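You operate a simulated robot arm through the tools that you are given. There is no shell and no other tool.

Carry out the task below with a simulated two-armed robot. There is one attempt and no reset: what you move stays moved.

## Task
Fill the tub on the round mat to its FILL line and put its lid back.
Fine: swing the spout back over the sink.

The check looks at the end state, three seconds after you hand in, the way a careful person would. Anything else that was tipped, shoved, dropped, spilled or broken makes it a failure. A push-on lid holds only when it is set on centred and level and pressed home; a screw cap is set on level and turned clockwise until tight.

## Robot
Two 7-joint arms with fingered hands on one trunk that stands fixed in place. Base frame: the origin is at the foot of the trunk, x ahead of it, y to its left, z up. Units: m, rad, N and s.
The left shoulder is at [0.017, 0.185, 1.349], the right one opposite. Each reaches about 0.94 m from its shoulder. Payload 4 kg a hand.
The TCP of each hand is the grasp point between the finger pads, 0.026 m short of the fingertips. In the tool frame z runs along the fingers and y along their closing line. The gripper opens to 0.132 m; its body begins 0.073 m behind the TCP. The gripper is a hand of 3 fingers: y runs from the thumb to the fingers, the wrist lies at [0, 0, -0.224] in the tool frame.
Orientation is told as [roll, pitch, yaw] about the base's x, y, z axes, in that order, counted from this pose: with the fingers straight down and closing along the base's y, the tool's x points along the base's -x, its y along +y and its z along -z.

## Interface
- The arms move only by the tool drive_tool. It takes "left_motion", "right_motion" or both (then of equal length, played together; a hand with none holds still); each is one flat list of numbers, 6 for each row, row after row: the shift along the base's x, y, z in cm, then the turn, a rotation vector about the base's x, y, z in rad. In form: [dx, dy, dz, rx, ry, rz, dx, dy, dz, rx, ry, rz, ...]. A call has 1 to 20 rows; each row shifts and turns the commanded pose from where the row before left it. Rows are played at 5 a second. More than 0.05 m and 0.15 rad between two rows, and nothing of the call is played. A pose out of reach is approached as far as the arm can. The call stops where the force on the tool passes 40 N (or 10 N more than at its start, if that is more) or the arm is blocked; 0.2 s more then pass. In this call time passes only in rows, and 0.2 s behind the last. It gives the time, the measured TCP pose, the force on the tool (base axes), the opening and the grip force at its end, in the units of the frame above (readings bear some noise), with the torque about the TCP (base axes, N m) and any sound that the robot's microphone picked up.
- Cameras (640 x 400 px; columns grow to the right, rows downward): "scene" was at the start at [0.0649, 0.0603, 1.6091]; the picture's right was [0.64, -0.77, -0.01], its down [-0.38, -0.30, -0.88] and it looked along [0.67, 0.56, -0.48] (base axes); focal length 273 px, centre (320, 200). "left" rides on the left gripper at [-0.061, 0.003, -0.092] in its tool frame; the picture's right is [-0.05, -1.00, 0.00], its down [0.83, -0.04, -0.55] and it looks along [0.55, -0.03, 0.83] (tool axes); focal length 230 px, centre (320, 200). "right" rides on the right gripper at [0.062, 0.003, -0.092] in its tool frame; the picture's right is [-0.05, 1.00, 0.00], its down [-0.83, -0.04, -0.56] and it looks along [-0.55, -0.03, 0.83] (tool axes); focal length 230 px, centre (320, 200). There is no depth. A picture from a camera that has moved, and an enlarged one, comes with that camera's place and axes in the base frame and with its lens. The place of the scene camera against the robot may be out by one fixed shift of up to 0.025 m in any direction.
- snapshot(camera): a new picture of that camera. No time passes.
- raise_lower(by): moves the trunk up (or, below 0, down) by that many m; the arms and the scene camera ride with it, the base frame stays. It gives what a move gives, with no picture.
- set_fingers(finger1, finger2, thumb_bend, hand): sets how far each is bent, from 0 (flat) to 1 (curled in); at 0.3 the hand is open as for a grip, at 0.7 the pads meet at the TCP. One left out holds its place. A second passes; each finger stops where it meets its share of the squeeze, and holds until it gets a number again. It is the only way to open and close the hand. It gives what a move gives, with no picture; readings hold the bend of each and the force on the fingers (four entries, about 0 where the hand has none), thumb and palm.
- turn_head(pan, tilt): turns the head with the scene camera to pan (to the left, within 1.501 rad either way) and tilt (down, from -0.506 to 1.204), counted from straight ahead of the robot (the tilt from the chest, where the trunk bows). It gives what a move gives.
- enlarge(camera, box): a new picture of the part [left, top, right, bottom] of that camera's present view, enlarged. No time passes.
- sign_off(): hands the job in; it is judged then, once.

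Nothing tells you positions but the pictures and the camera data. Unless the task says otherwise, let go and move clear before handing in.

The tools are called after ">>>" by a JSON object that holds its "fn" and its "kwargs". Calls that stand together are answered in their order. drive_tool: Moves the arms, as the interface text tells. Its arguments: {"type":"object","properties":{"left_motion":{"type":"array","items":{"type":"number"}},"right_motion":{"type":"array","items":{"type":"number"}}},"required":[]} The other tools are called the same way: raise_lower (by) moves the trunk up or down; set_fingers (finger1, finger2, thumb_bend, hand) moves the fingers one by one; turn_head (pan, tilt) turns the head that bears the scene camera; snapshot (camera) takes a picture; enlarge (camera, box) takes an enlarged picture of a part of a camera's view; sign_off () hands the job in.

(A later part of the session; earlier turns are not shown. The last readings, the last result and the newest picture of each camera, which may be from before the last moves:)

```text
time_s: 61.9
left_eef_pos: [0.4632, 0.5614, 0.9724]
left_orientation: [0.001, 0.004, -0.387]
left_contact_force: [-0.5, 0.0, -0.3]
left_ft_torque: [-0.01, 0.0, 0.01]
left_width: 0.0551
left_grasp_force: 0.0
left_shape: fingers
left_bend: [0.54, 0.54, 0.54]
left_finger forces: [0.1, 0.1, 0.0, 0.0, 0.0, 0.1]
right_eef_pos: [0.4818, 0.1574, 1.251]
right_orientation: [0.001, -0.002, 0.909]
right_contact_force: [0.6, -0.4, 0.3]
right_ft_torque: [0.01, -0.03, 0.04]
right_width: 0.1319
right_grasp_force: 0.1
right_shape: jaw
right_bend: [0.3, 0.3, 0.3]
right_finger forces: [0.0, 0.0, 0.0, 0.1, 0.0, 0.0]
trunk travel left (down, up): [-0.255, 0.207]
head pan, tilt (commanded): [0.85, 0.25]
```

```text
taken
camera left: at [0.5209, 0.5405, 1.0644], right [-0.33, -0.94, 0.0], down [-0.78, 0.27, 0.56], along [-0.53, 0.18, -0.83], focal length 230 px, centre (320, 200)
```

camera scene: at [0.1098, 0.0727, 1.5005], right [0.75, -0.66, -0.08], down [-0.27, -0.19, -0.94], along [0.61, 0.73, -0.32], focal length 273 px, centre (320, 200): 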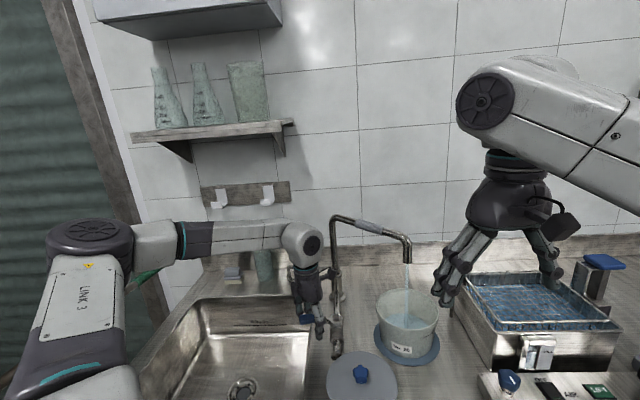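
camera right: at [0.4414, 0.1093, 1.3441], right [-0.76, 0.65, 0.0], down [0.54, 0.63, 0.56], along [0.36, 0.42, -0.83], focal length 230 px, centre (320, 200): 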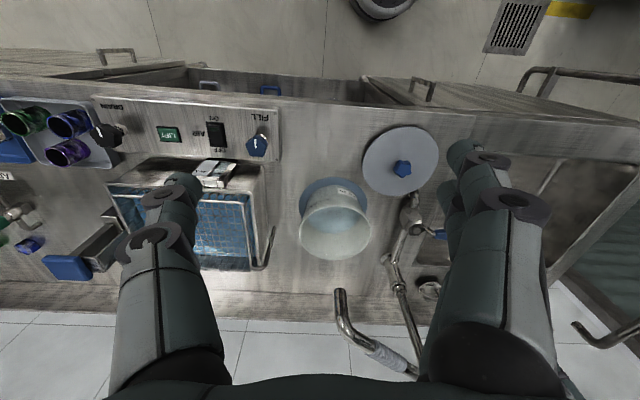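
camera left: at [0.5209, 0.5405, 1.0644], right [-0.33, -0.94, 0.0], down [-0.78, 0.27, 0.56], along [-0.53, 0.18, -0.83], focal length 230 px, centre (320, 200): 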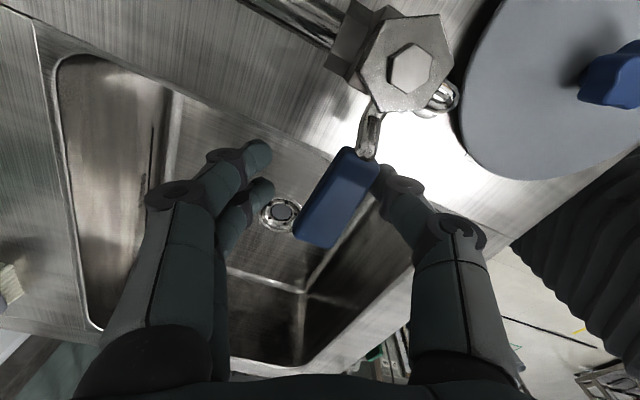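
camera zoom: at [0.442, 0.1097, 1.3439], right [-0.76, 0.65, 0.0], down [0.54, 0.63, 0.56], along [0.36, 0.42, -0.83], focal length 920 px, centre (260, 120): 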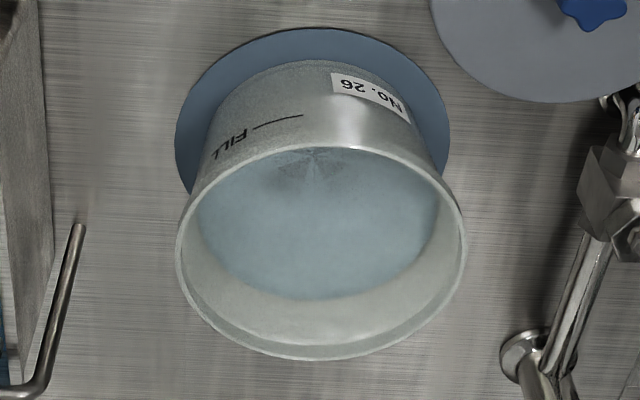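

The valve is shut and the lever is released. To compare level and FILL line more accurately, I'll tilt and lower the right hand so its camera gets a lower-angle view of the tub.

>>> {"fn": "drive_tool", "kwargs": {"right_motion": [-0.1, 1.2, -3.6, 0.089, -0.089, -0.025, -0.1, 1.2, -3.6, 0.089, -0.089, -0.025, -0.1, 1.2, -3.6, 0.089, -0.089, -0.025, -0.1, 1.2, -3.6, 0.089, -0.089, -0.025, -0.1, 1.2, -3.6, 0.089, -0.089, -0.025, 0, 0, 0, 0, 0, 0]}}

>>> {"fn": "snapshot", "kwargs": {"camera": "right"}}

>>> {"fn": "snapshot", "kwargs": {"camera": "scene"}}

```text
time_s: 63.3
left_eef_pos: [0.4626, 0.5606, 0.9718]
left_orientation: [0.002, 0.007, -0.387]
left_contact_force: [0.3, 0.7, 0.1]
left_ft_torque: [0.01, 0.0, -0.04]
left_width: 0.0551
left_grasp_force: 0.0
left_shape: fingers
left_bend: [0.54, 0.54, 0.54]
left_finger forces: [0.1, 0.0, 0.1, 0.0, 0.1, 0.0]
right_eef_pos: [0.4767, 0.2189, 1.0693]
right_orientation: [-0.043, -0.632, 0.795]
right_contact_force: [-0.5, 0.1, -0.8]
right_ft_torque: [0.01, 0.0, 0.0]
right_width: 0.1319
right_grasp_force: 0.0
right_shape: jaw
right_bend: [0.3, 0.3, 0.3]
right_finger forces: [0.1, 0.0, 0.1, 0.0, 0.1, 0.0]
trunk travel left (down, up): [-0.255, 0.207]
head pan, tilt (commanded): [0.85, 0.25]
```

```text
taken
camera right: at [0.3986, 0.1474, 1.1096], right [-0.67, 0.75, 0.0], down [0.25, 0.23, 0.94], along [0.7, 0.62, -0.34], focal length 230 px, centre (320, 200)
```

right: 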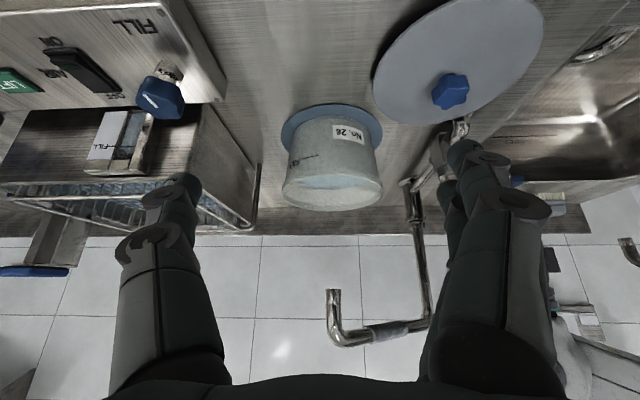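

```text
taken
camera scene: at [0.1098, 0.0726, 1.5005], right [0.75, -0.66, -0.08], down [-0.27, -0.19, -0.94], along [0.61, 0.73, -0.32], focal length 273 px, centre (320, 200)
```

scene: 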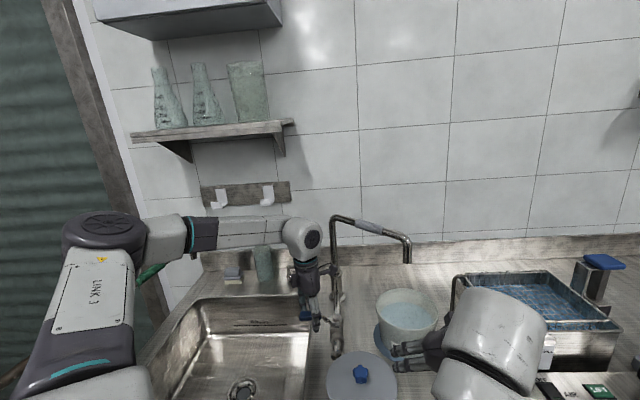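

Now a low-angle (upside-down) view. Zooming on the tub to compare FILL mark and water surface.

>>> {"fn": "enlarge", "kwargs": {"camera": "right", "box": [270, 95, 395, 220]}}

>>> {"fn": "enlarge", "kwargs": {"camera": "right", "box": [275, 145, 345, 215]}}

```text
3.20 times, centred on (332, 158) of right
camera zoom: at [0.3986, 0.1474, 1.1096], right [-0.67, 0.75, 0.0], down [0.25, 0.23, 0.94], along [0.7, 0.62, -0.34], focal length 736 px, centre (280, 336)
```

zoom: 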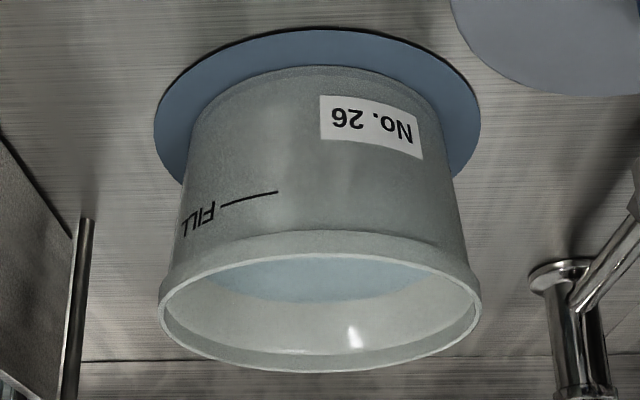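

```text
5.71 times, centred on (310, 180) of right
camera zoom: at [0.3986, 0.1474, 1.1096], right [-0.67, 0.75, 0.0], down [0.25, 0.23, 0.94], along [0.7, 0.62, -0.34], focal length 1315 px, centre (377, 314)
```

zoom: 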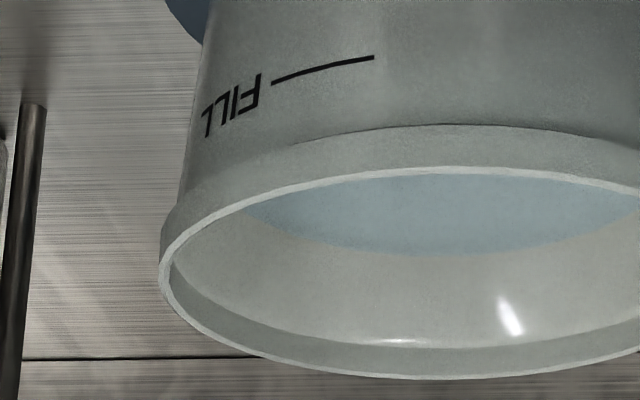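

Careful geometry from the low-angle and scene views puts the water about 5–6 mm below the FILL line. I'll do a short top-up: open the lever briefly to the same opening and close again, all in one motion.

>>> {"fn": "drive_tool", "kwargs": {"left_motion": [-1.0, -1.2, 0, 0, 0, 0.09, -0.86, -1.2, 0, 0, 0, 0.09, 0, 0, 0, 0, 0, 0, 0, 0, 0, 0, 0, 0, 0, 0, 0, 0, 0, 0, 0, 0, 0, 0, 0, 0, 0.95, 1.2, 0, 0, 0, -0.09, 0.9, 1.1, 0, 0, 0, -0.09, 0.88, 1.1, 0, 0, 0, 0]}}

>>> {"fn": "enlarge", "kwargs": {"camera": "scene", "box": [300, 220, 450, 370]}}

>>> {"fn": "enlarge", "kwargs": {"camera": "right", "box": [275, 145, 345, 215]}}

```text
time_s: 65.3
left_eef_pos: [0.4696, 0.5691, 0.9725]
left_orientation: [-0.002, 0.008, -0.389]
left_contact_force: [-5.4, -1.4, 0.6]
left_ft_torque: [-0.05, 0.11, -0.17]
left_width: 0.0585
left_grasp_force: 1.7
left_shape: fingers
left_bend: [0.54, 0.54, 0.53]
left_finger forces: [0.0, 0.0, 0.1, 0.1, 5.1, 0.1]
right_eef_pos: [0.4763, 0.2184, 1.0725]
right_orientation: [-0.044, -0.632, 0.797]
right_contact_force: [0.6, 0.7, -0.9]
right_ft_torque: [-0.02, -0.01, 0.02]
right_width: 0.132
right_grasp_force: 0.1
right_shape: jaw
right_bend: [0.3, 0.3, 0.3]
right_finger forces: [0.0, 0.0, 0.0, 0.0, 0.0, 0.1]
trunk travel left (down, up): [-0.255, 0.207]
head pan, tilt (commanded): [0.85, 0.25]
```

```text
2.67 times, centred on (375, 295) of scene
camera zoom: at [0.1091, 0.0721, 1.5005], right [0.75, -0.66, -0.08], down [-0.27, -0.19, -0.95], along [0.61, 0.73, -0.32], focal length 728 px, centre (173, -53)
```

zoom: 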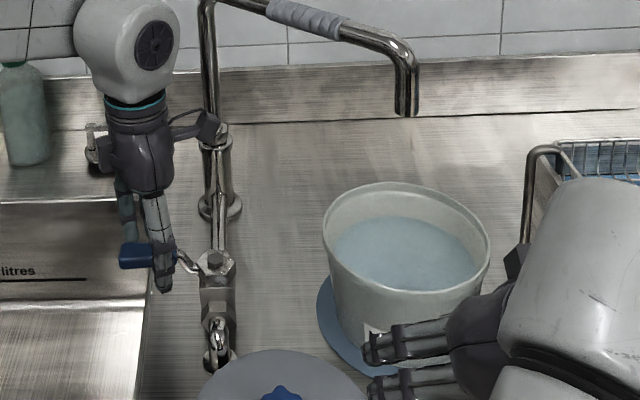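

```text
5.71 times, centred on (310, 180) of right
camera zoom: at [0.3982, 0.1471, 1.1101], right [-0.67, 0.75, 0.0], down [0.25, 0.23, 0.94], along [0.7, 0.62, -0.34], focal length 1315 px, centre (377, 314)
```

zoom: 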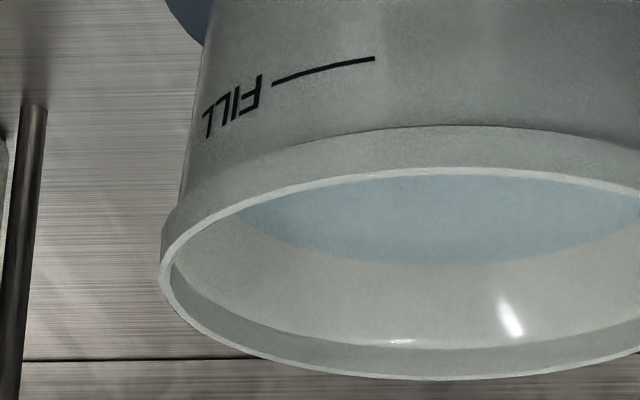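

The level rose ~3 mm; about 3 mm remain by the low-angle geometry. One more slightly shorter top-up.

>>> {"fn": "drive_tool", "kwargs": {"left_motion": [-1.37, -1.7, 0, 0, 0, 0.09, -1.36, -1.7, 0, 0, 0, 0.09, 0, 0, 0, 0, 0, 0, 0, 0, 0, 0, 0, 0, 0, 0, 0, 0, 0, 0, 0.95, 1.2, 0, 0, 0, -0.09, 0.9, 1.1, 0, 0, 0, -0.09, 0.88, 1.1, 0, 0, 0, 0, 0.1, 0.1, 0, 0, 0, 0]}}

>>> {"fn": "enlarge", "kwargs": {"camera": "scene", "box": [300, 220, 450, 370]}}

>>> {"fn": "enlarge", "kwargs": {"camera": "right", "box": [275, 145, 345, 215]}}

```text
time_s: 67.3
left_eef_pos: [0.4709, 0.5719, 0.9718]
left_orientation: [0.0, 0.009, -0.388]
left_contact_force: [-9.5, -3.3, -0.9]
left_ft_torque: [0.0, 0.11, -0.25]
left_width: 0.0605
left_grasp_force: 4.0
left_shape: fingers
left_bend: [0.54, 0.54, 0.52]
left_finger forces: [0.1, 0.0, 0.0, 0.0, 7.5, 0.0]
right_eef_pos: [0.4752, 0.2181, 1.0718]
right_orientation: [-0.044, -0.63, 0.796]
right_contact_force: [-0.5, 0.3, 0.4]
right_ft_torque: [-0.03, -0.01, 0.01]
right_width: 0.1318
right_grasp_force: 0.2
right_shape: jaw
right_bend: [0.3, 0.3, 0.3]
right_finger forces: [0.1, 0.0, 0.0, 0.1, 0.0, 0.1]
trunk travel left (down, up): [-0.255, 0.207]
head pan, tilt (commanded): [0.85, 0.25]
```

```text
2.67 times, centred on (375, 295) of scene
camera zoom: at [0.1082, 0.072, 1.5006], right [0.75, -0.66, -0.08], down [-0.27, -0.19, -0.95], along [0.61, 0.73, -0.32], focal length 728 px, centre (173, -53)
```

zoom: 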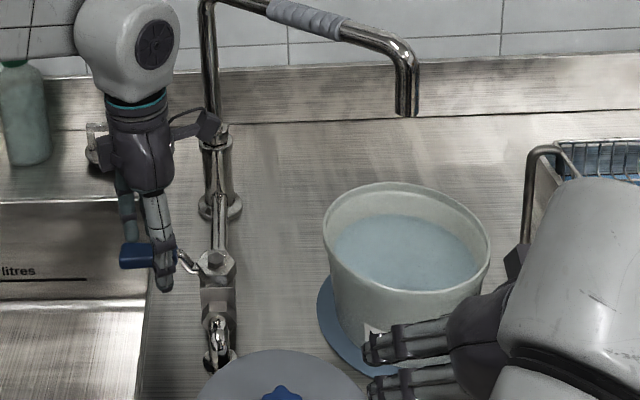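

```text
5.71 times, centred on (310, 180) of right
camera zoom: at [0.3976, 0.147, 1.1103], right [-0.67, 0.75, -0.01], down [0.25, 0.23, 0.94], along [0.7, 0.62, -0.34], focal length 1315 px, centre (377, 314)
```

zoom: 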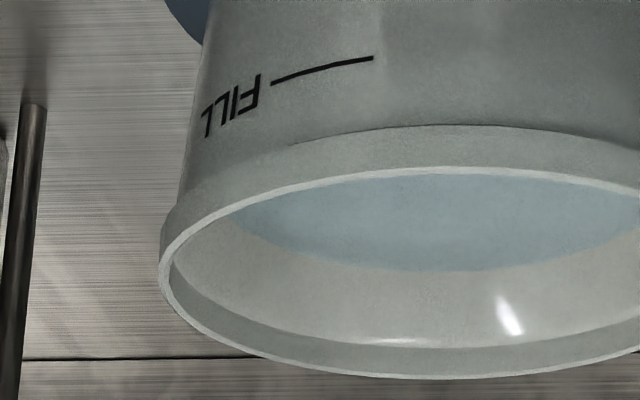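

The level is now within about 1 mm of the FILL line and the flow is off. I'll relax the lever, lift the left hand clear, and retract the right hand.

>>> {"fn": "drive_tool", "kwargs": {"left_motion": [-0.6, -0.6, 0, 0, 0, 0, -0.5, -0.6, 0, 0, 0, 0, 0, 0, 2, 0, 0, 0, 0, 0, 3, 0, 0, 0, 0, 0, 4, 0, 0, 0, 0, 0, 4, 0, 0, 0, 0, 0, 4, 0, 0, 0, 0, 0, 4, 0, 0, 0], "right_motion": [0, -0.5, 3.6, -0.089, 0.089, 0.025, -1, -1.2, 3.6, -0.089, 0.089, 0.025, -1.5, -1.8, 3.6, -0.089, 0.089, 0.025, -2, -2, 3.6, -0.089, 0.089, 0.025, -2, -2.5, 3.6, -0.089, 0.089, 0.025, -2, -2.5, 3, 0, 0, 0, -2, -2.5, 3, 0, 0, 0, -2, -2, 2, 0, 0, 0]}}

>>> {"fn": "snapshot", "kwargs": {"camera": "scene"}}

>>> {"fn": "enlarge", "kwargs": {"camera": "scene", "box": [375, 285, 445, 365]}}

>>> {"fn": "snapshot", "kwargs": {"camera": "left"}}

```text
time_s: 69.1
left_eef_pos: [0.4582, 0.5585, 1.1839]
left_orientation: [0.001, 0.003, -0.387]
left_contact_force: [1.2, 0.3, -1.1]
left_ft_torque: [0.01, -0.01, 0.0]
left_width: 0.0551
left_grasp_force: 0.0
left_shape: fingers
left_bend: [0.54, 0.54, 0.54]
left_finger forces: [0.0, 0.0, 0.0, 0.0, 0.0, 0.0]
right_eef_pos: [0.3493, 0.0663, 1.3317]
right_orientation: [0.001, -0.004, 0.911]
right_contact_force: [-0.2, -0.3, 0.3]
right_ft_torque: [0.02, -0.01, -0.02]
right_width: 0.1322
right_grasp_force: 0.0
right_shape: jaw
right_bend: [0.3, 0.3, 0.3]
right_finger forces: [0.0, 0.1, 0.0, 0.0, 0.0, 0.0]
trunk travel left (down, up): [-0.255, 0.207]
head pan, tilt (commanded): [0.85, 0.25]
```

```text
taken
camera scene: at [0.1081, 0.0706, 1.5008], right [0.75, -0.66, -0.08], down [-0.27, -0.18, -0.95], along [0.61, 0.73, -0.31], focal length 273 px, centre (320, 200)
```

scene: 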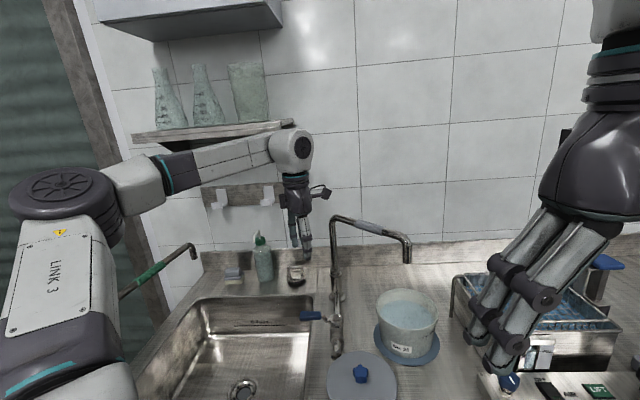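

```text
5.00 times, centred on (410, 325) of scene
camera zoom: at [0.1081, 0.0706, 1.5008], right [0.75, -0.66, -0.08], down [-0.27, -0.18, -0.95], along [0.61, 0.73, -0.31], focal length 1365 px, centre (-130, -425)
```

zoom: 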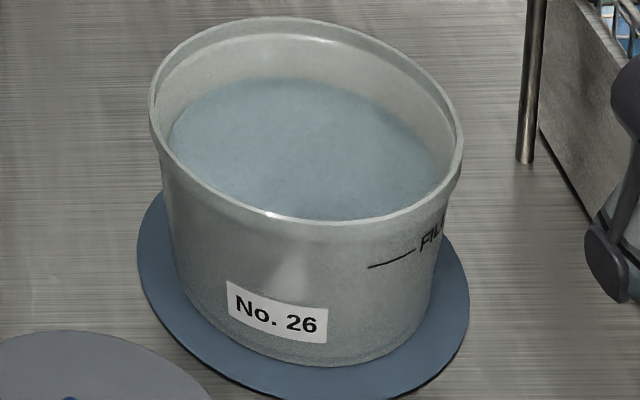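

```text
taken
camera left: at [0.5164, 0.5386, 1.2772], right [-0.33, -0.94, 0.0], down [-0.78, 0.27, 0.56], along [-0.53, 0.19, -0.83], focal length 230 px, centre (320, 200)
```

left: 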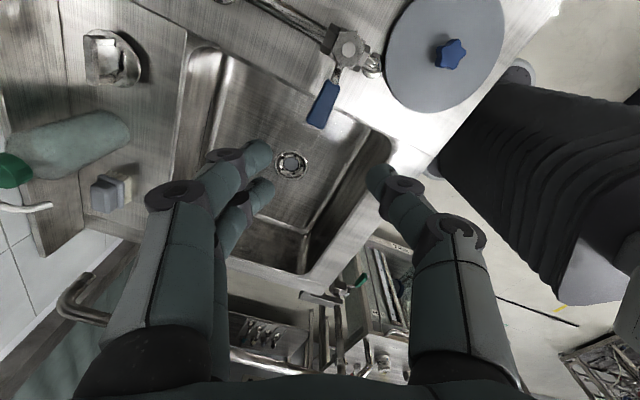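

Both views agree the water is within ~1–1.5 mm of the FILL line, with no flow. Next I'll bring the left hand back over the spout sleeve (with yaw ≈1.28) to swing it back over the sink.

>>> {"fn": "set_fingers", "kwargs": {"hand": "left", "finger1": 0.42, "finger2": 0.42, "thumb_bend": 0.42}}

>>> {"fn": "drive_tool", "kwargs": {"left_motion": [0, 0, 4, 0, 0, 0.139, 0, 0, 4, 0, 0, 0.139, 0, 0, 3, 0, 0, 0.139, 1.9, -0.6, 0, 0, 0, 0.139, 1.9, -0.6, 0, 0, 0, 0.139, 1.9, -0.6, 0, 0, 0, 0.139, 1.9, -0.6, 0, 0, 0, 0.139, 1.9, -0.6, 0, 0, 0, 0.139, 1.9, -0.6, 0, 0, 0, 0.139, 1.9, -0.6, 0, 0, 0, 0.139, 1.9, -0.6, 0, 0, 0, 0.139, 1.9, -0.6, 0, 0, 0, 0.139, 0, 0, 0, 0, 0, 0]}}

>>> {"fn": "snapshot", "kwargs": {"camera": "left"}}

>>> {"fn": "snapshot", "kwargs": {"camera": "scene"}}

```text
time_s: 70.1
left_eef_pos: [0.4604, 0.5597, 1.183]
left_orientation: [-0.001, 0.007, -0.387]
left_contact_force: [-0.2, 0.4, 0.2]
left_ft_torque: [0.02, -0.04, -0.02]
left_width: 0.0942
left_grasp_force: 0.1
left_shape: fingers
left_bend: [0.42, 0.42, 0.42]
left_finger forces: [0.0, 0.0, 0.0, 0.0, 0.1, 0.0]
right_eef_pos: [0.3517, 0.0672, 1.3311]
right_orientation: [0.0, -0.001, 0.91]
right_contact_force: [0.4, -0.4, -0.5]
right_ft_torque: [0.02, 0.01, -0.01]
right_width: 0.1318
right_grasp_force: 0.0
right_shape: jaw
right_bend: [0.3, 0.3, 0.3]
right_finger forces: [0.0, 0.1, 0.1, 0.0, 0.0, 0.0]
trunk travel left (down, up): [-0.255, 0.207]
head pan, tilt (commanded): [0.85, 0.25]
```

```text
time_s: 72.9
left_eef_pos: [0.632, 0.5065, 1.2925]
left_orientation: [-0.001, 0.006, 1.283]
left_contact_force: [-0.1, 0.2, -0.1]
left_ft_torque: [0.02, 0.01, -0.02]
left_width: 0.0942
left_grasp_force: 0.0
left_shape: fingers
left_bend: [0.42, 0.42, 0.42]
left_finger forces: [0.0, 0.0, 0.0, 0.1, 0.1, 0.1]
right_eef_pos: [0.3518, 0.0682, 1.3313]
right_orientation: [0.0, 0.001, 0.909]
right_contact_force: [0.1, 0.0, 0.3]
right_ft_torque: [0.0, -0.07, 0.02]
right_width: 0.1321
right_grasp_force: 0.0
right_shape: jaw
right_bend: [0.3, 0.3, 0.3]
right_finger forces: [0.1, 0.0, 0.0, 0.0, 0.0, 0.0]
trunk travel left (down, up): [-0.255, 0.207]
head pan, tilt (commanded): [0.85, 0.25]
```

```text
taken
camera left: at [0.645, 0.5667, 1.3844], right [0.97, -0.23, 0.0], down [-0.19, -0.8, 0.56], along [-0.13, -0.55, -0.83], focal length 230 px, centre (320, 200)
```

left: 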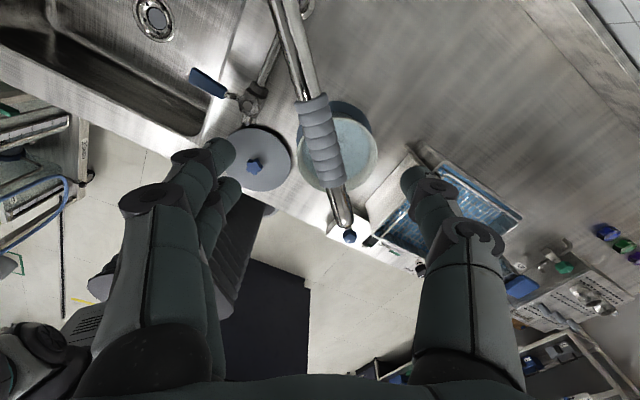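

```text
taken
camera scene: at [0.1092, 0.0724, 1.5006], right [0.75, -0.66, -0.08], down [-0.27, -0.19, -0.95], along [0.61, 0.73, -0.32], focal length 273 px, centre (320, 200)
```

scene: 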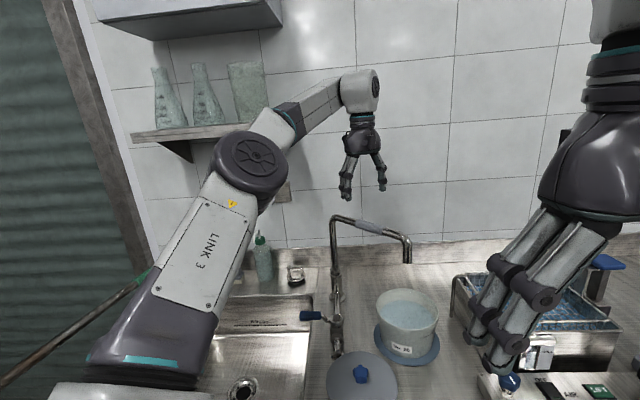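

The sleeve is centred under the open hand. I'll descend to straddle it.

>>> {"fn": "drive_tool", "kwargs": {"left_motion": [0, 0, -4, 0, 0, 0, 0, 0, -4, 0, 0, 0, 0, 0, -3.5, 0, 0, 0, 0, 0, -2.5, 0, 0, 0, 0, 0, 0, 0, 0, 0]}}

>>> {"fn": "snapshot", "kwargs": {"camera": "left"}}

```text
time_s: 74.1
left_eef_pos: [0.6325, 0.5068, 1.1536]
left_orientation: [0.001, 0.006, 1.279]
left_contact_force: [0.0, 0.5, -0.3]
left_ft_torque: [-0.01, -0.02, 0.0]
left_width: 0.0946
left_grasp_force: 0.0
left_shape: fingers
left_bend: [0.42, 0.42, 0.42]
left_finger forces: [0.0, 0.0, 0.0, 0.1, 0.0, 0.0]
right_eef_pos: [0.3513, 0.0676, 1.3298]
right_orientation: [0.0, 0.0, 0.911]
right_contact_force: [0.1, -0.5, -0.2]
right_ft_torque: [-0.01, -0.03, 0.0]
right_width: 0.1322
right_grasp_force: 0.2
right_shape: jaw
right_bend: [0.3, 0.3, 0.3]
right_finger forces: [0.1, 0.0, 0.0, 0.1, 0.1, 0.0]
trunk travel left (down, up): [-0.255, 0.207]
head pan, tilt (commanded): [0.85, 0.25]
```

```text
taken
camera left: at [0.6464, 0.5662, 1.2448], right [0.97, -0.24, 0.0], down [-0.2, -0.8, 0.56], along [-0.13, -0.54, -0.83], focal length 230 px, centre (320, 200)
```

left: 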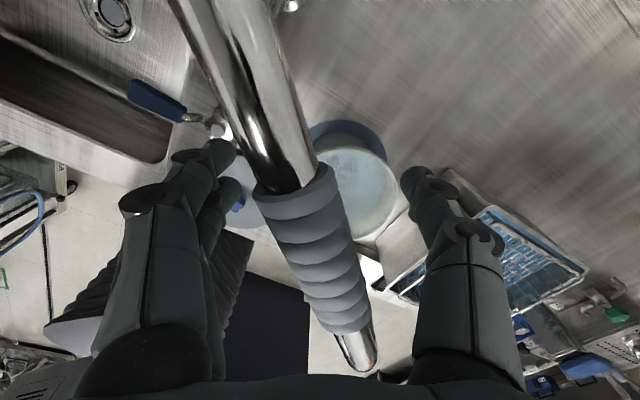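

The sleeve is centred between the fingers. I'll narrow the straddle and swing back clockwise, reversing the earlier arc in stages.

>>> {"fn": "set_fingers", "kwargs": {"hand": "left", "finger1": 0.48, "finger2": 0.48, "thumb_bend": 0.48}}

>>> {"fn": "drive_tool", "kwargs": {"left_motion": [-1.5, -0.25, 0, 0, 0, -0.08, -1.5, -0.05, 0, 0, 0, -0.08, -1.5, 0.05, 0, 0.01, 0.018, -0.08, -2.009, 0.419, 0, 0.0196, 0.0298, -0.1, -1.927, 0.702, 0, 0.0225, 0.0277, -0.1, -1.807, 0.972, 0, 0.0251, 0.0254, -0.1, 0, 0, 0, 0, 0, 0]}}

>>> {"fn": "snapshot", "kwargs": {"camera": "left"}}

>>> {"fn": "snapshot", "kwargs": {"camera": "scene"}}

```text
time_s: 75.1
left_eef_pos: [0.6336, 0.5044, 1.1535]
left_orientation: [-0.001, 0.006, 1.278]
left_contact_force: [-1.0, -0.1, 0.2]
left_ft_torque: [-0.01, 0.02, 0.01]
left_width: 0.0753
left_grasp_force: 0.1
left_shape: fingers
left_bend: [0.48, 0.48, 0.48]
left_finger forces: [0.0, 0.0, 0.0, 0.0, 0.0, 0.0]
right_eef_pos: [0.3511, 0.0681, 1.3308]
right_orientation: [0.0, -0.002, 0.909]
right_contact_force: [0.2, -0.3, 0.4]
right_ft_torque: [0.01, -0.01, 0.01]
right_width: 0.1321
right_grasp_force: 0.0
right_shape: jaw
right_bend: [0.3, 0.3, 0.3]
right_finger forces: [0.0, 0.0, 0.1, 0.0, 0.0, 0.0]
trunk travel left (down, up): [-0.255, 0.207]
head pan, tilt (commanded): [0.85, 0.25]
```

```text
time_s: 76.7
left_eef_pos: [0.5301, 0.5226, 1.1528]
left_orientation: [0.126, 0.007, 0.74]
left_contact_force: [0.4, -0.2, -0.4]
left_ft_torque: [0.0, 0.0, 0.01]
left_width: 0.0749
left_grasp_force: 0.1
left_shape: fingers
left_bend: [0.48, 0.48, 0.48]
left_finger forces: [0.0, 0.0, 0.0, 0.0, 0.1, 0.0]
right_eef_pos: [0.352, 0.0678, 1.3309]
right_orientation: [-0.001, -0.002, 0.909]
right_contact_force: [-0.9, -0.4, -0.3]
right_ft_torque: [0.02, 0.01, -0.03]
right_width: 0.1317
right_grasp_force: 0.0
right_shape: jaw
right_bend: [0.3, 0.3, 0.3]
right_finger forces: [0.1, 0.0, 0.0, 0.0, 0.0, 0.0]
trunk travel left (down, up): [-0.255, 0.207]
head pan, tilt (commanded): [0.85, 0.25]
```

```text
taken
camera left: at [0.5806, 0.5597, 1.2441], right [0.7, -0.7, -0.13], down [-0.53, -0.64, 0.55], along [-0.47, -0.32, -0.82], focal length 230 px, centre (320, 200)
```

left: 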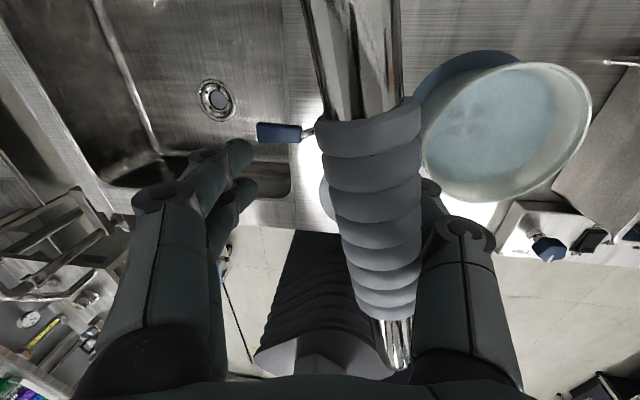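

```text
taken
camera scene: at [0.1104, 0.0722, 1.5004], right [0.75, -0.66, -0.08], down [-0.27, -0.19, -0.94], along [0.61, 0.73, -0.32], focal length 273 px, centre (320, 200)
```

scene: 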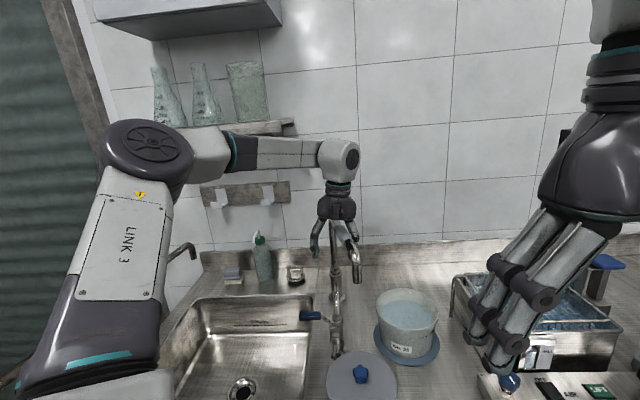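

The spout is following smoothly and has left the tub. I'll continue the reverse arc toward the sink.

>>> {"fn": "drive_tool", "kwargs": {"left_motion": [-1.648, 1.221, 0, 0.0275, 0.0227, -0.1, -1.457, 1.444, 0, 0.0297, 0.0199, -0.1, -1.234, 1.64, 0, 0.0315, 0.0168, -0.1, -0.985, 1.799, 0, 0.033, 0.0135, -0.1, -0.719, 1.922, 0, 0.0342, 0.0102, -0.1, -0.433, 2.005, 0, 0.0351, 0.0068, -0.1, 0, 0, 0, 0, 0, 0]}}

>>> {"fn": "snapshot", "kwargs": {"camera": "left"}}

>>> {"fn": "snapshot", "kwargs": {"camera": "scene"}}

```text
time_s: 78.3
left_eef_pos: [0.4663, 0.6236, 1.1511]
left_orientation: [0.342, 0.008, 0.143]
left_contact_force: [0.1, -0.6, -0.5]
left_ft_torque: [-0.01, -0.01, 0.0]
left_width: 0.0753
left_grasp_force: 0.0
left_shape: fingers
left_bend: [0.48, 0.48, 0.48]
left_finger forces: [0.0, 0.0, 0.1, 0.1, 0.0, 0.0]
right_eef_pos: [0.352, 0.0668, 1.3305]
right_orientation: [0.0, -0.001, 0.91]
right_contact_force: [0.1, 0.2, 0.6]
right_ft_torque: [-0.01, 0.02, 0.02]
right_width: 0.1317
right_grasp_force: 0.0
right_shape: jaw
right_bend: [0.3, 0.3, 0.3]
right_finger forces: [0.0, 0.0, 0.0, 0.1, 0.0, 0.0]
trunk travel left (down, up): [-0.255, 0.207]
head pan, tilt (commanded): [0.85, 0.25]
```

```text
taken
camera left: at [0.5298, 0.6054, 1.2398], right [0.18, -0.92, -0.34], down [-0.79, -0.34, 0.51], along [-0.59, 0.17, -0.79], focal length 230 px, centre (320, 200)
```

left: 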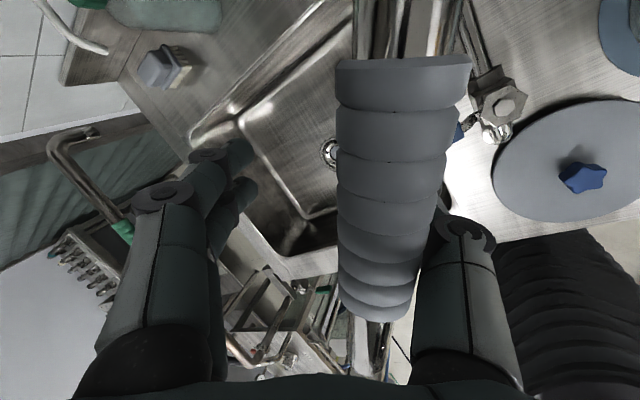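

```text
taken
camera scene: at [0.1103, 0.072, 1.5004], right [0.75, -0.66, -0.08], down [-0.27, -0.19, -0.94], along [0.61, 0.73, -0.32], focal length 273 px, centre (320, 200)
```

scene: 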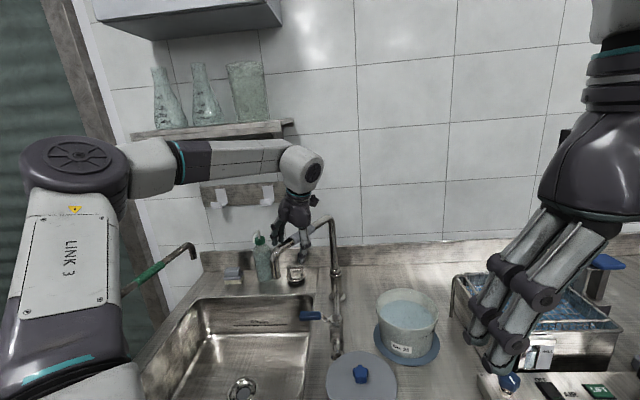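

Nearly back. I'll finish the arc, raising slightly to keep the sleeve away from the palm.

>>> {"fn": "drive_tool", "kwargs": {"left_motion": [-0.143, 2.046, 0.3, 0.0356, 0.0032, -0.1, 0.153, 2.046, 0.3, 0.0357, -0.0004, -0.1, 0.444, 2.002, 0.3, 0.0355, -0.0039, -0.1, 0.729, 1.918, 0.1, 0.0349, -0.0074, -0.1, 0.5, 0.9, 0, 0, 0, 0, 0, 0, 0, 0, 0, 0]}}

>>> {"fn": "snapshot", "kwargs": {"camera": "left"}}

>>> {"fn": "snapshot", "kwargs": {"camera": "scene"}}

```text
time_s: 79.7
left_eef_pos: [0.4819, 0.7133, 1.1621]
left_orientation: [0.485, 0.006, -0.258]
left_contact_force: [0.5, -0.4, 0.2]
left_ft_torque: [-0.02, 0.0, -0.03]
left_width: 0.0752
left_grasp_force: 0.1
left_shape: fingers
left_bend: [0.48, 0.48, 0.48]
left_finger forces: [0.0, 0.1, 0.1, 0.0, 0.1, 0.0]
right_eef_pos: [0.3509, 0.0675, 1.3304]
right_orientation: [0.0, 0.0, 0.909]
right_contact_force: [0.8, 0.0, -0.1]
right_ft_torque: [0.01, -0.03, -0.05]
right_width: 0.1318
right_grasp_force: 0.1
right_shape: jaw
right_bend: [0.3, 0.3, 0.3]
right_finger forces: [0.0, 0.0, 0.0, 0.1, 0.0, 0.0]
trunk travel left (down, up): [-0.255, 0.207]
head pan, tilt (commanded): [0.85, 0.25]
```

```text
taken
camera left: at [0.5301, 0.6589, 1.2453], right [-0.18, -0.87, -0.47], down [-0.88, -0.08, 0.48], along [-0.45, 0.49, -0.75], focal length 230 px, centre (320, 200)
```

left: 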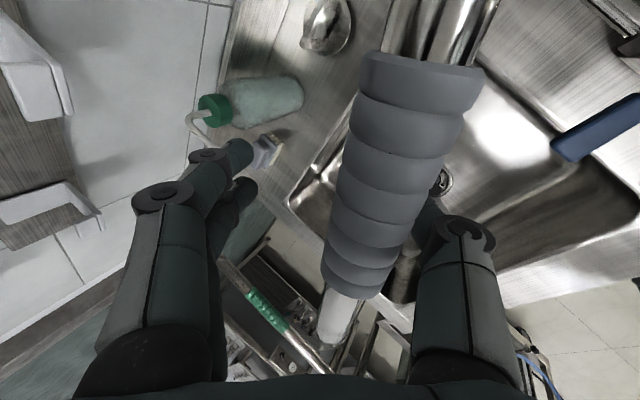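

```text
taken
camera scene: at [0.1097, 0.0722, 1.5005], right [0.75, -0.66, -0.08], down [-0.27, -0.19, -0.95], along [0.61, 0.73, -0.32], focal length 273 px, centre (320, 200)
```

scene: 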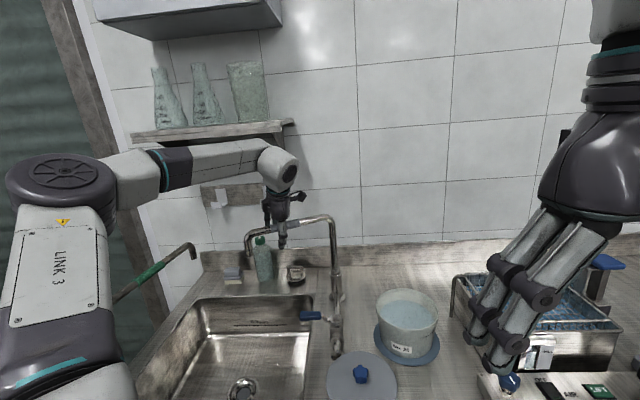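

The spout is back over the sink at essentially its original angle. I'll centre the straddle and retract along the approach direction without disturbing it.

>>> {"fn": "set_fingers", "kwargs": {"hand": "left", "finger1": 0.42, "finger2": 0.42, "thumb_bend": 0.42}}

>>> {"fn": "drive_tool", "kwargs": {"left_motion": [-0.15, -0.6, -0.35, 0, 0, 0, -0.2, -0.74, 1.4, 0, 0, 0, -0.39, -1.48, 2.81, 0, 0, 0, -0.39, -1.48, 2.81, 0, 0, 0, -0.39, -1.48, 2.81, 0, 0, 0, -0.39, -1.48, 2.81, 0, 0, 0]}}

>>> {"fn": "snapshot", "kwargs": {"camera": "left"}}

>>> {"fn": "snapshot", "kwargs": {"camera": "scene"}}

```text
time_s: 80.7
left_eef_pos: [0.483, 0.7145, 1.1626]
left_orientation: [0.485, 0.005, -0.258]
left_contact_force: [0.6, -0.6, 0.1]
left_ft_torque: [0.0, 0.03, 0.03]
left_width: 0.094
left_grasp_force: 0.0
left_shape: fingers
left_bend: [0.42, 0.42, 0.42]
left_finger forces: [0.0, 0.0, 0.0, 0.1, 0.0, 0.0]
right_eef_pos: [0.3515, 0.0684, 1.3306]
right_orientation: [0.0, -0.001, 0.91]
right_contact_force: [0.0, -0.2, 0.1]
right_ft_torque: [0.01, 0.01, 0.0]
right_width: 0.132
right_grasp_force: 0.0
right_shape: jaw
right_bend: [0.3, 0.3, 0.3]
right_finger forces: [0.1, 0.0, 0.0, 0.0, 0.0, 0.0]
trunk travel left (down, up): [-0.255, 0.207]
head pan, tilt (commanded): [0.85, 0.25]
```

```text
time_s: 82.1
left_eef_pos: [0.4624, 0.6399, 1.2867]
left_orientation: [0.485, 0.007, -0.261]
left_contact_force: [0.2, 0.6, -1.4]
left_ft_torque: [-0.01, -0.04, 0.01]
left_width: 0.0942
left_grasp_force: 0.1
left_shape: fingers
left_bend: [0.42, 0.42, 0.42]
left_finger forces: [0.1, 0.0, 0.0, 0.0, 0.1, 0.0]
right_eef_pos: [0.351, 0.0668, 1.332]
right_orientation: [-0.002, -0.004, 0.91]
right_contact_force: [-0.7, -1.0, -0.2]
right_ft_torque: [0.02, 0.01, -0.04]
right_width: 0.1319
right_grasp_force: 0.1
right_shape: jaw
right_bend: [0.3, 0.3, 0.3]
right_finger forces: [0.1, 0.0, 0.0, 0.0, 0.0, 0.1]
trunk travel left (down, up): [-0.255, 0.207]
head pan, tilt (commanded): [0.85, 0.25]
```

```text
taken
camera left: at [0.5105, 0.5853, 1.3688], right [-0.18, -0.87, -0.47], down [-0.88, -0.08, 0.48], along [-0.45, 0.49, -0.75], focal length 230 px, centre (320, 200)
```

left: 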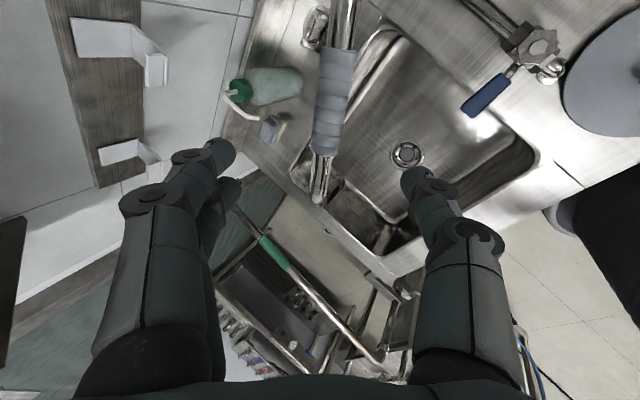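

```text
taken
camera scene: at [0.1094, 0.0711, 1.5006], right [0.75, -0.66, -0.08], down [-0.27, -0.18, -0.95], along [0.61, 0.73, -0.32], focal length 273 px, centre (320, 200)
```

scene: 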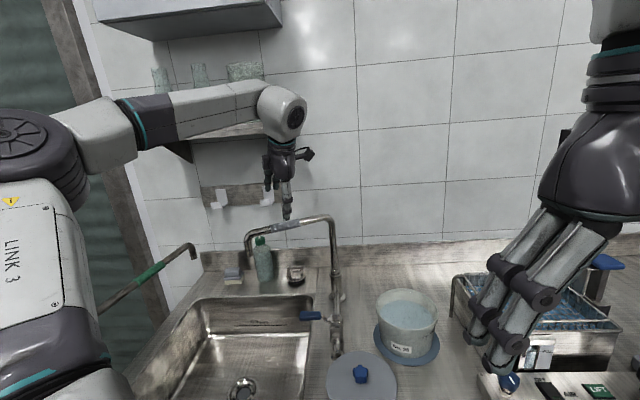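

The nozzle hangs over the sink again. Now I'll bring the left hand back vertical over the lid.

>>> {"fn": "drive_tool", "kwargs": {"left_motion": [-0.2, -3.5, 0, -0.121, 0.032, 0, -0.2, -3.5, 0, -0.121, 0.032, 0, -0.2, -3.5, 0, -0.121, 0.032, 0, -0.2, -3.5, 0, -0.119, 0.032, 0, -0.2, -3.5, -2, 0, 0, 0.13, -0.2, -3.5, -2, 0, 0, 0.13, -0.1, -2.5, -3, 0, 0, 0, -0.1, -2.5, -3, 0, 0, 0, 0, 0, 0, 0, 0, 0]}}

>>> {"fn": "snapshot", "kwargs": {"camera": "left"}}

>>> {"fn": "snapshot", "kwargs": {"camera": "scene"}}

```text
time_s: 84.1
left_eef_pos: [0.4488, 0.3815, 1.1852]
left_orientation: [-0.017, 0.006, 0.001]
left_contact_force: [-0.5, 0.0, -0.4]
left_ft_torque: [0.0, -0.05, 0.03]
left_width: 0.0943
left_grasp_force: 0.1
left_shape: fingers
left_bend: [0.42, 0.42, 0.42]
left_finger forces: [0.0, 0.1, 0.0, 0.0, 0.0, 0.0]
right_eef_pos: [0.3517, 0.0673, 1.3324]
right_orientation: [0.0, -0.001, 0.91]
right_contact_force: [0.4, 0.8, -0.2]
right_ft_torque: [0.02, 0.02, 0.0]
right_width: 0.1317
right_grasp_force: 0.0
right_shape: jaw
right_bend: [0.3, 0.3, 0.3]
right_finger forces: [0.0, 0.0, 0.0, 0.0, 0.0, 0.0]
trunk travel left (down, up): [-0.255, 0.207]
head pan, tilt (commanded): [0.85, 0.25]
```

```text
taken
camera left: at [0.5103, 0.386, 1.2772], right [0.05, -1.0, 0.01], down [-0.83, -0.03, 0.56], along [-0.56, -0.04, -0.83], focal length 230 px, centre (320, 200)
```

left: 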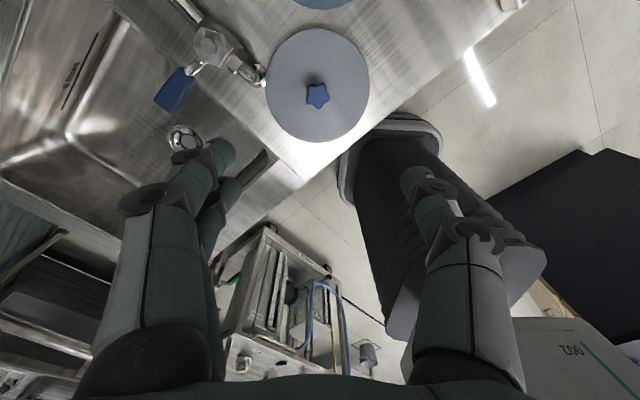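

```text
taken
camera scene: at [0.1095, 0.0724, 1.5005], right [0.75, -0.66, -0.08], down [-0.27, -0.19, -0.95], along [0.61, 0.73, -0.32], focal length 273 px, centre (320, 200)
```

scene: 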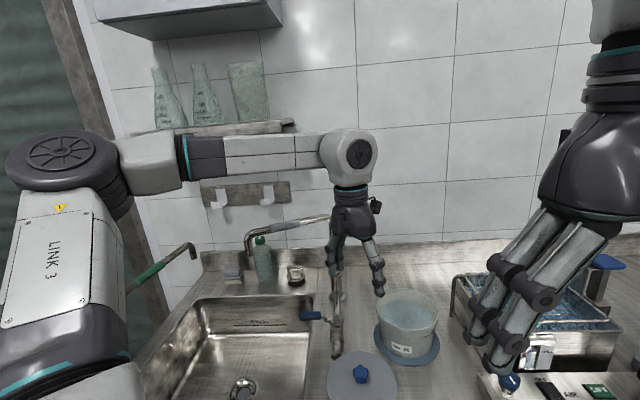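

The hand is above the lid with the knob centred. I'll level the hand, set the fingers to bracket the knob, and descend in stages.

>>> {"fn": "set_fingers", "kwargs": {"hand": "left", "finger1": 0.5, "finger2": 0.5, "thumb_bend": 0.5}}

>>> {"fn": "drive_tool", "kwargs": {"left_motion": [-0.05, -0.1, -4, 0.017, 0, 0, -0.05, 0, -4, 0, 0, 0, 0, 0, -4, 0, 0, 0, 0, 0, -4, 0, 0, 0, 0, 0, -3, 0, 0, 0, 0, 0, 0, 0, 0, 0]}}

>>> {"fn": "snapshot", "kwargs": {"camera": "left"}}

```text
time_s: 85.1
left_eef_pos: [0.4494, 0.3807, 1.1852]
left_orientation: [-0.014, 0.004, 0.001]
left_contact_force: [0.4, -0.5, 0.0]
left_ft_torque: [0.04, -0.01, -0.01]
left_width: 0.0685
left_grasp_force: 0.1
left_shape: fingers
left_bend: [0.5, 0.5, 0.5]
left_finger forces: [0.1, 0.0, 0.1, 0.0, 0.1, 0.0]
right_eef_pos: [0.3521, 0.0685, 1.333]
right_orientation: [0.0, -0.003, 0.909]
right_contact_force: [-0.6, 0.8, 0.1]
right_ft_torque: [0.01, 0.04, 0.02]
right_width: 0.1319
right_grasp_force: 0.0
right_shape: jaw
right_bend: [0.3, 0.3, 0.3]
right_finger forces: [0.0, 0.0, 0.0, 0.0, 0.1, 0.0]
trunk travel left (down, up): [-0.255, 0.207]
head pan, tilt (commanded): [0.85, 0.25]
```

```text
time_s: 86.5
left_eef_pos: [0.4482, 0.3784, 0.9947]
left_orientation: [0.003, 0.004, 0.0]
left_contact_force: [-0.5, -0.2, 0.9]
left_ft_torque: [0.0, 0.0, 0.03]
left_width: 0.0684
left_grasp_force: 0.1
left_shape: fingers
left_bend: [0.5, 0.5, 0.5]
left_finger forces: [0.1, 0.0, 0.0, 0.0, 0.0, 0.1]
right_eef_pos: [0.3517, 0.0686, 1.3319]
right_orientation: [0.0, -0.001, 0.91]
right_contact_force: [-0.4, 0.4, -0.1]
right_ft_torque: [0.02, -0.02, -0.02]
right_width: 0.1321
right_grasp_force: 0.1
right_shape: jaw
right_bend: [0.3, 0.3, 0.3]
right_finger forces: [0.0, 0.0, 0.1, 0.0, 0.1, 0.0]
trunk travel left (down, up): [-0.255, 0.207]
head pan, tilt (commanded): [0.85, 0.25]
```

```text
taken
camera left: at [0.5088, 0.3823, 1.0872], right [0.05, -1.0, 0.0], down [-0.83, -0.04, 0.56], along [-0.56, -0.03, -0.83], focal length 230 px, centre (320, 200)
```

left: 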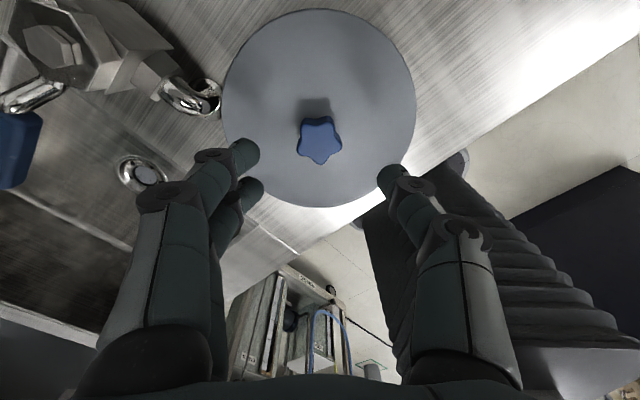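

Knob centred between the fingers. Descending to the grip height.

>>> {"fn": "drive_tool", "kwargs": {"left_motion": [0, 0.1, -3, 0, 0, 0, 0, 0, -2.4, 0, 0, 0, 0, 0, 0, 0, 0, 0]}}

>>> {"fn": "snapshot", "kwargs": {"camera": "left"}}

```text
time_s: 87.3
left_eef_pos: [0.4479, 0.3801, 0.942]
left_orientation: [0.001, 0.005, 0.0]
left_contact_force: [0.0, -0.1, -0.3]
left_ft_torque: [0.02, -0.02, 0.01]
left_width: 0.0683
left_grasp_force: 0.0
left_shape: fingers
left_bend: [0.5, 0.5, 0.5]
left_finger forces: [0.1, 0.1, 0.0, 0.0, 0.0, 0.0]
right_eef_pos: [0.3513, 0.0684, 1.3318]
right_orientation: [0.0, -0.001, 0.908]
right_contact_force: [0.2, 0.0, -0.6]
right_ft_torque: [-0.03, 0.0, 0.02]
right_width: 0.1321
right_grasp_force: 0.0
right_shape: jaw
right_bend: [0.3, 0.3, 0.3]
right_finger forces: [0.1, 0.0, 0.0, 0.0, 0.1, 0.0]
trunk travel left (down, up): [-0.255, 0.207]
head pan, tilt (commanded): [0.85, 0.25]
```

```text
taken
camera left: at [0.5087, 0.3833, 1.0339], right [0.05, -1.0, 0.0], down [-0.83, -0.04, 0.56], along [-0.56, -0.03, -0.83], focal length 230 px, centre (320, 200)
```

left: 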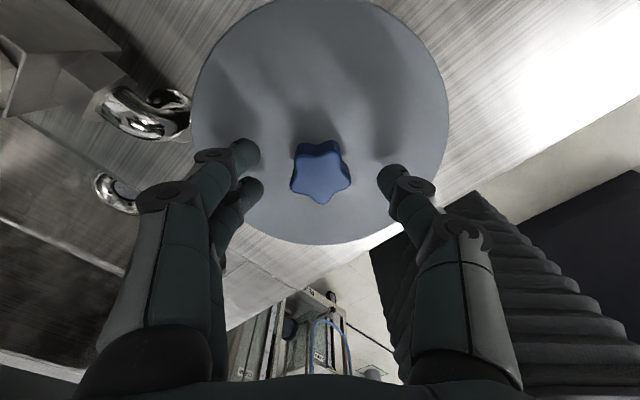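

Nearly identical to the original grip view. I'll lower 2 mm and close onto the knob.

>>> {"fn": "drive_tool", "kwargs": {"left_motion": [0, 0, -0.2, 0, 0, 0]}}

>>> {"fn": "set_fingers", "kwargs": {"hand": "left", "finger1": 0.58, "finger2": 0.58, "thumb_bend": 0.58}}

>>> {"fn": "set_fingers", "kwargs": {"hand": "left", "finger1": 0.7, "finger2": 0.7, "thumb_bend": 0.7}}

>>> {"fn": "snapshot", "kwargs": {"camera": "left"}}

```text
time_s: 87.7
left_eef_pos: [0.4478, 0.3801, 0.9396]
left_orientation: [0.0, 0.006, -0.001]
left_contact_force: [-0.5, 1.0, 0.5]
left_ft_torque: [0.02, -0.01, 0.04]
left_width: 0.0683
left_grasp_force: 0.0
left_shape: fingers
left_bend: [0.5, 0.5, 0.5]
left_finger forces: [0.0, 0.1, 0.0, 0.0, 0.0, 0.0]
right_eef_pos: [0.3522, 0.0668, 1.3317]
right_orientation: [0.001, -0.003, 0.91]
right_contact_force: [-0.3, 0.1, -0.6]
right_ft_torque: [-0.01, 0.0, -0.03]
right_width: 0.132
right_grasp_force: 0.1
right_shape: jaw
right_bend: [0.3, 0.3, 0.3]
right_finger forces: [0.0, 0.0, 0.1, 0.0, 0.0, 0.0]
trunk travel left (down, up): [-0.255, 0.207]
head pan, tilt (commanded): [0.85, 0.25]
```

```text
time_s: 88.7
left_eef_pos: [0.4481, 0.3807, 0.9402]
left_orientation: [0.003, 0.005, 0.0]
left_contact_force: [0.7, -0.3, 0.6]
left_ft_torque: [-0.03, 0.02, -0.01]
left_width: 0.0451
left_grasp_force: 0.0
left_shape: fingers
left_bend: [0.57, 0.57, 0.57]
left_finger forces: [0.0, 0.0, 0.0, 0.0, 0.1, 0.1]
right_eef_pos: [0.3522, 0.0673, 1.3311]
right_orientation: [-0.001, 0.0, 0.909]
right_contact_force: [-0.2, 0.2, 0.2]
right_ft_torque: [0.02, 0.03, 0.03]
right_width: 0.1319
right_grasp_force: 0.0
right_shape: jaw
right_bend: [0.3, 0.3, 0.3]
right_finger forces: [0.0, 0.0, 0.1, 0.0, 0.1, 0.0]
trunk travel left (down, up): [-0.255, 0.207]
head pan, tilt (commanded): [0.85, 0.25]
```

```text
time_s: 89.7
left_eef_pos: [0.4471, 0.3796, 0.9395]
left_orientation: [0.001, 0.006, 0.001]
left_contact_force: [-0.5, 0.2, -0.8]
left_ft_torque: [0.02, 0.0, 0.01]
left_width: 0.0302
left_grasp_force: 11.2
left_shape: fingers
left_bend: [0.62, 0.63, 0.65]
left_finger forces: [6.6, 5.0, 0.0, 0.0, 11.3, 0.0]
right_eef_pos: [0.3526, 0.0688, 1.3316]
right_orientation: [-0.001, -0.003, 0.911]
right_contact_force: [0.2, 0.1, 0.4]
right_ft_torque: [-0.01, 0.03, -0.04]
right_width: 0.132
right_grasp_force: 0.1
right_shape: jaw
right_bend: [0.3, 0.3, 0.3]
right_finger forces: [0.1, 0.0, 0.1, 0.0, 0.0, 0.0]
trunk travel left (down, up): [-0.255, 0.207]
head pan, tilt (commanded): [0.85, 0.25]
```

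```text
taken
camera left: at [0.5089, 0.3836, 1.0317], right [0.05, -1.0, 0.0], down [-0.83, -0.04, 0.56], along [-0.56, -0.03, -0.83], focal length 230 px, centre (320, 200)
```

left: 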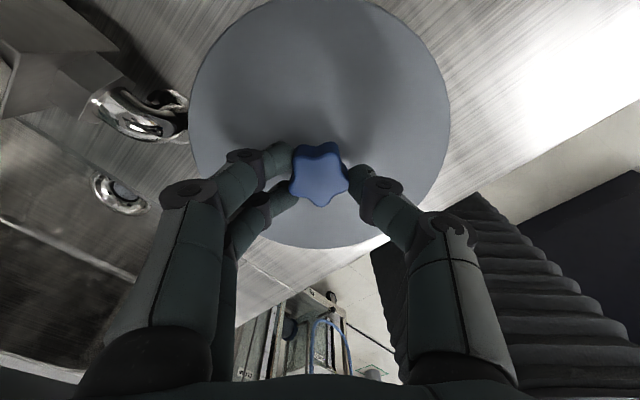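

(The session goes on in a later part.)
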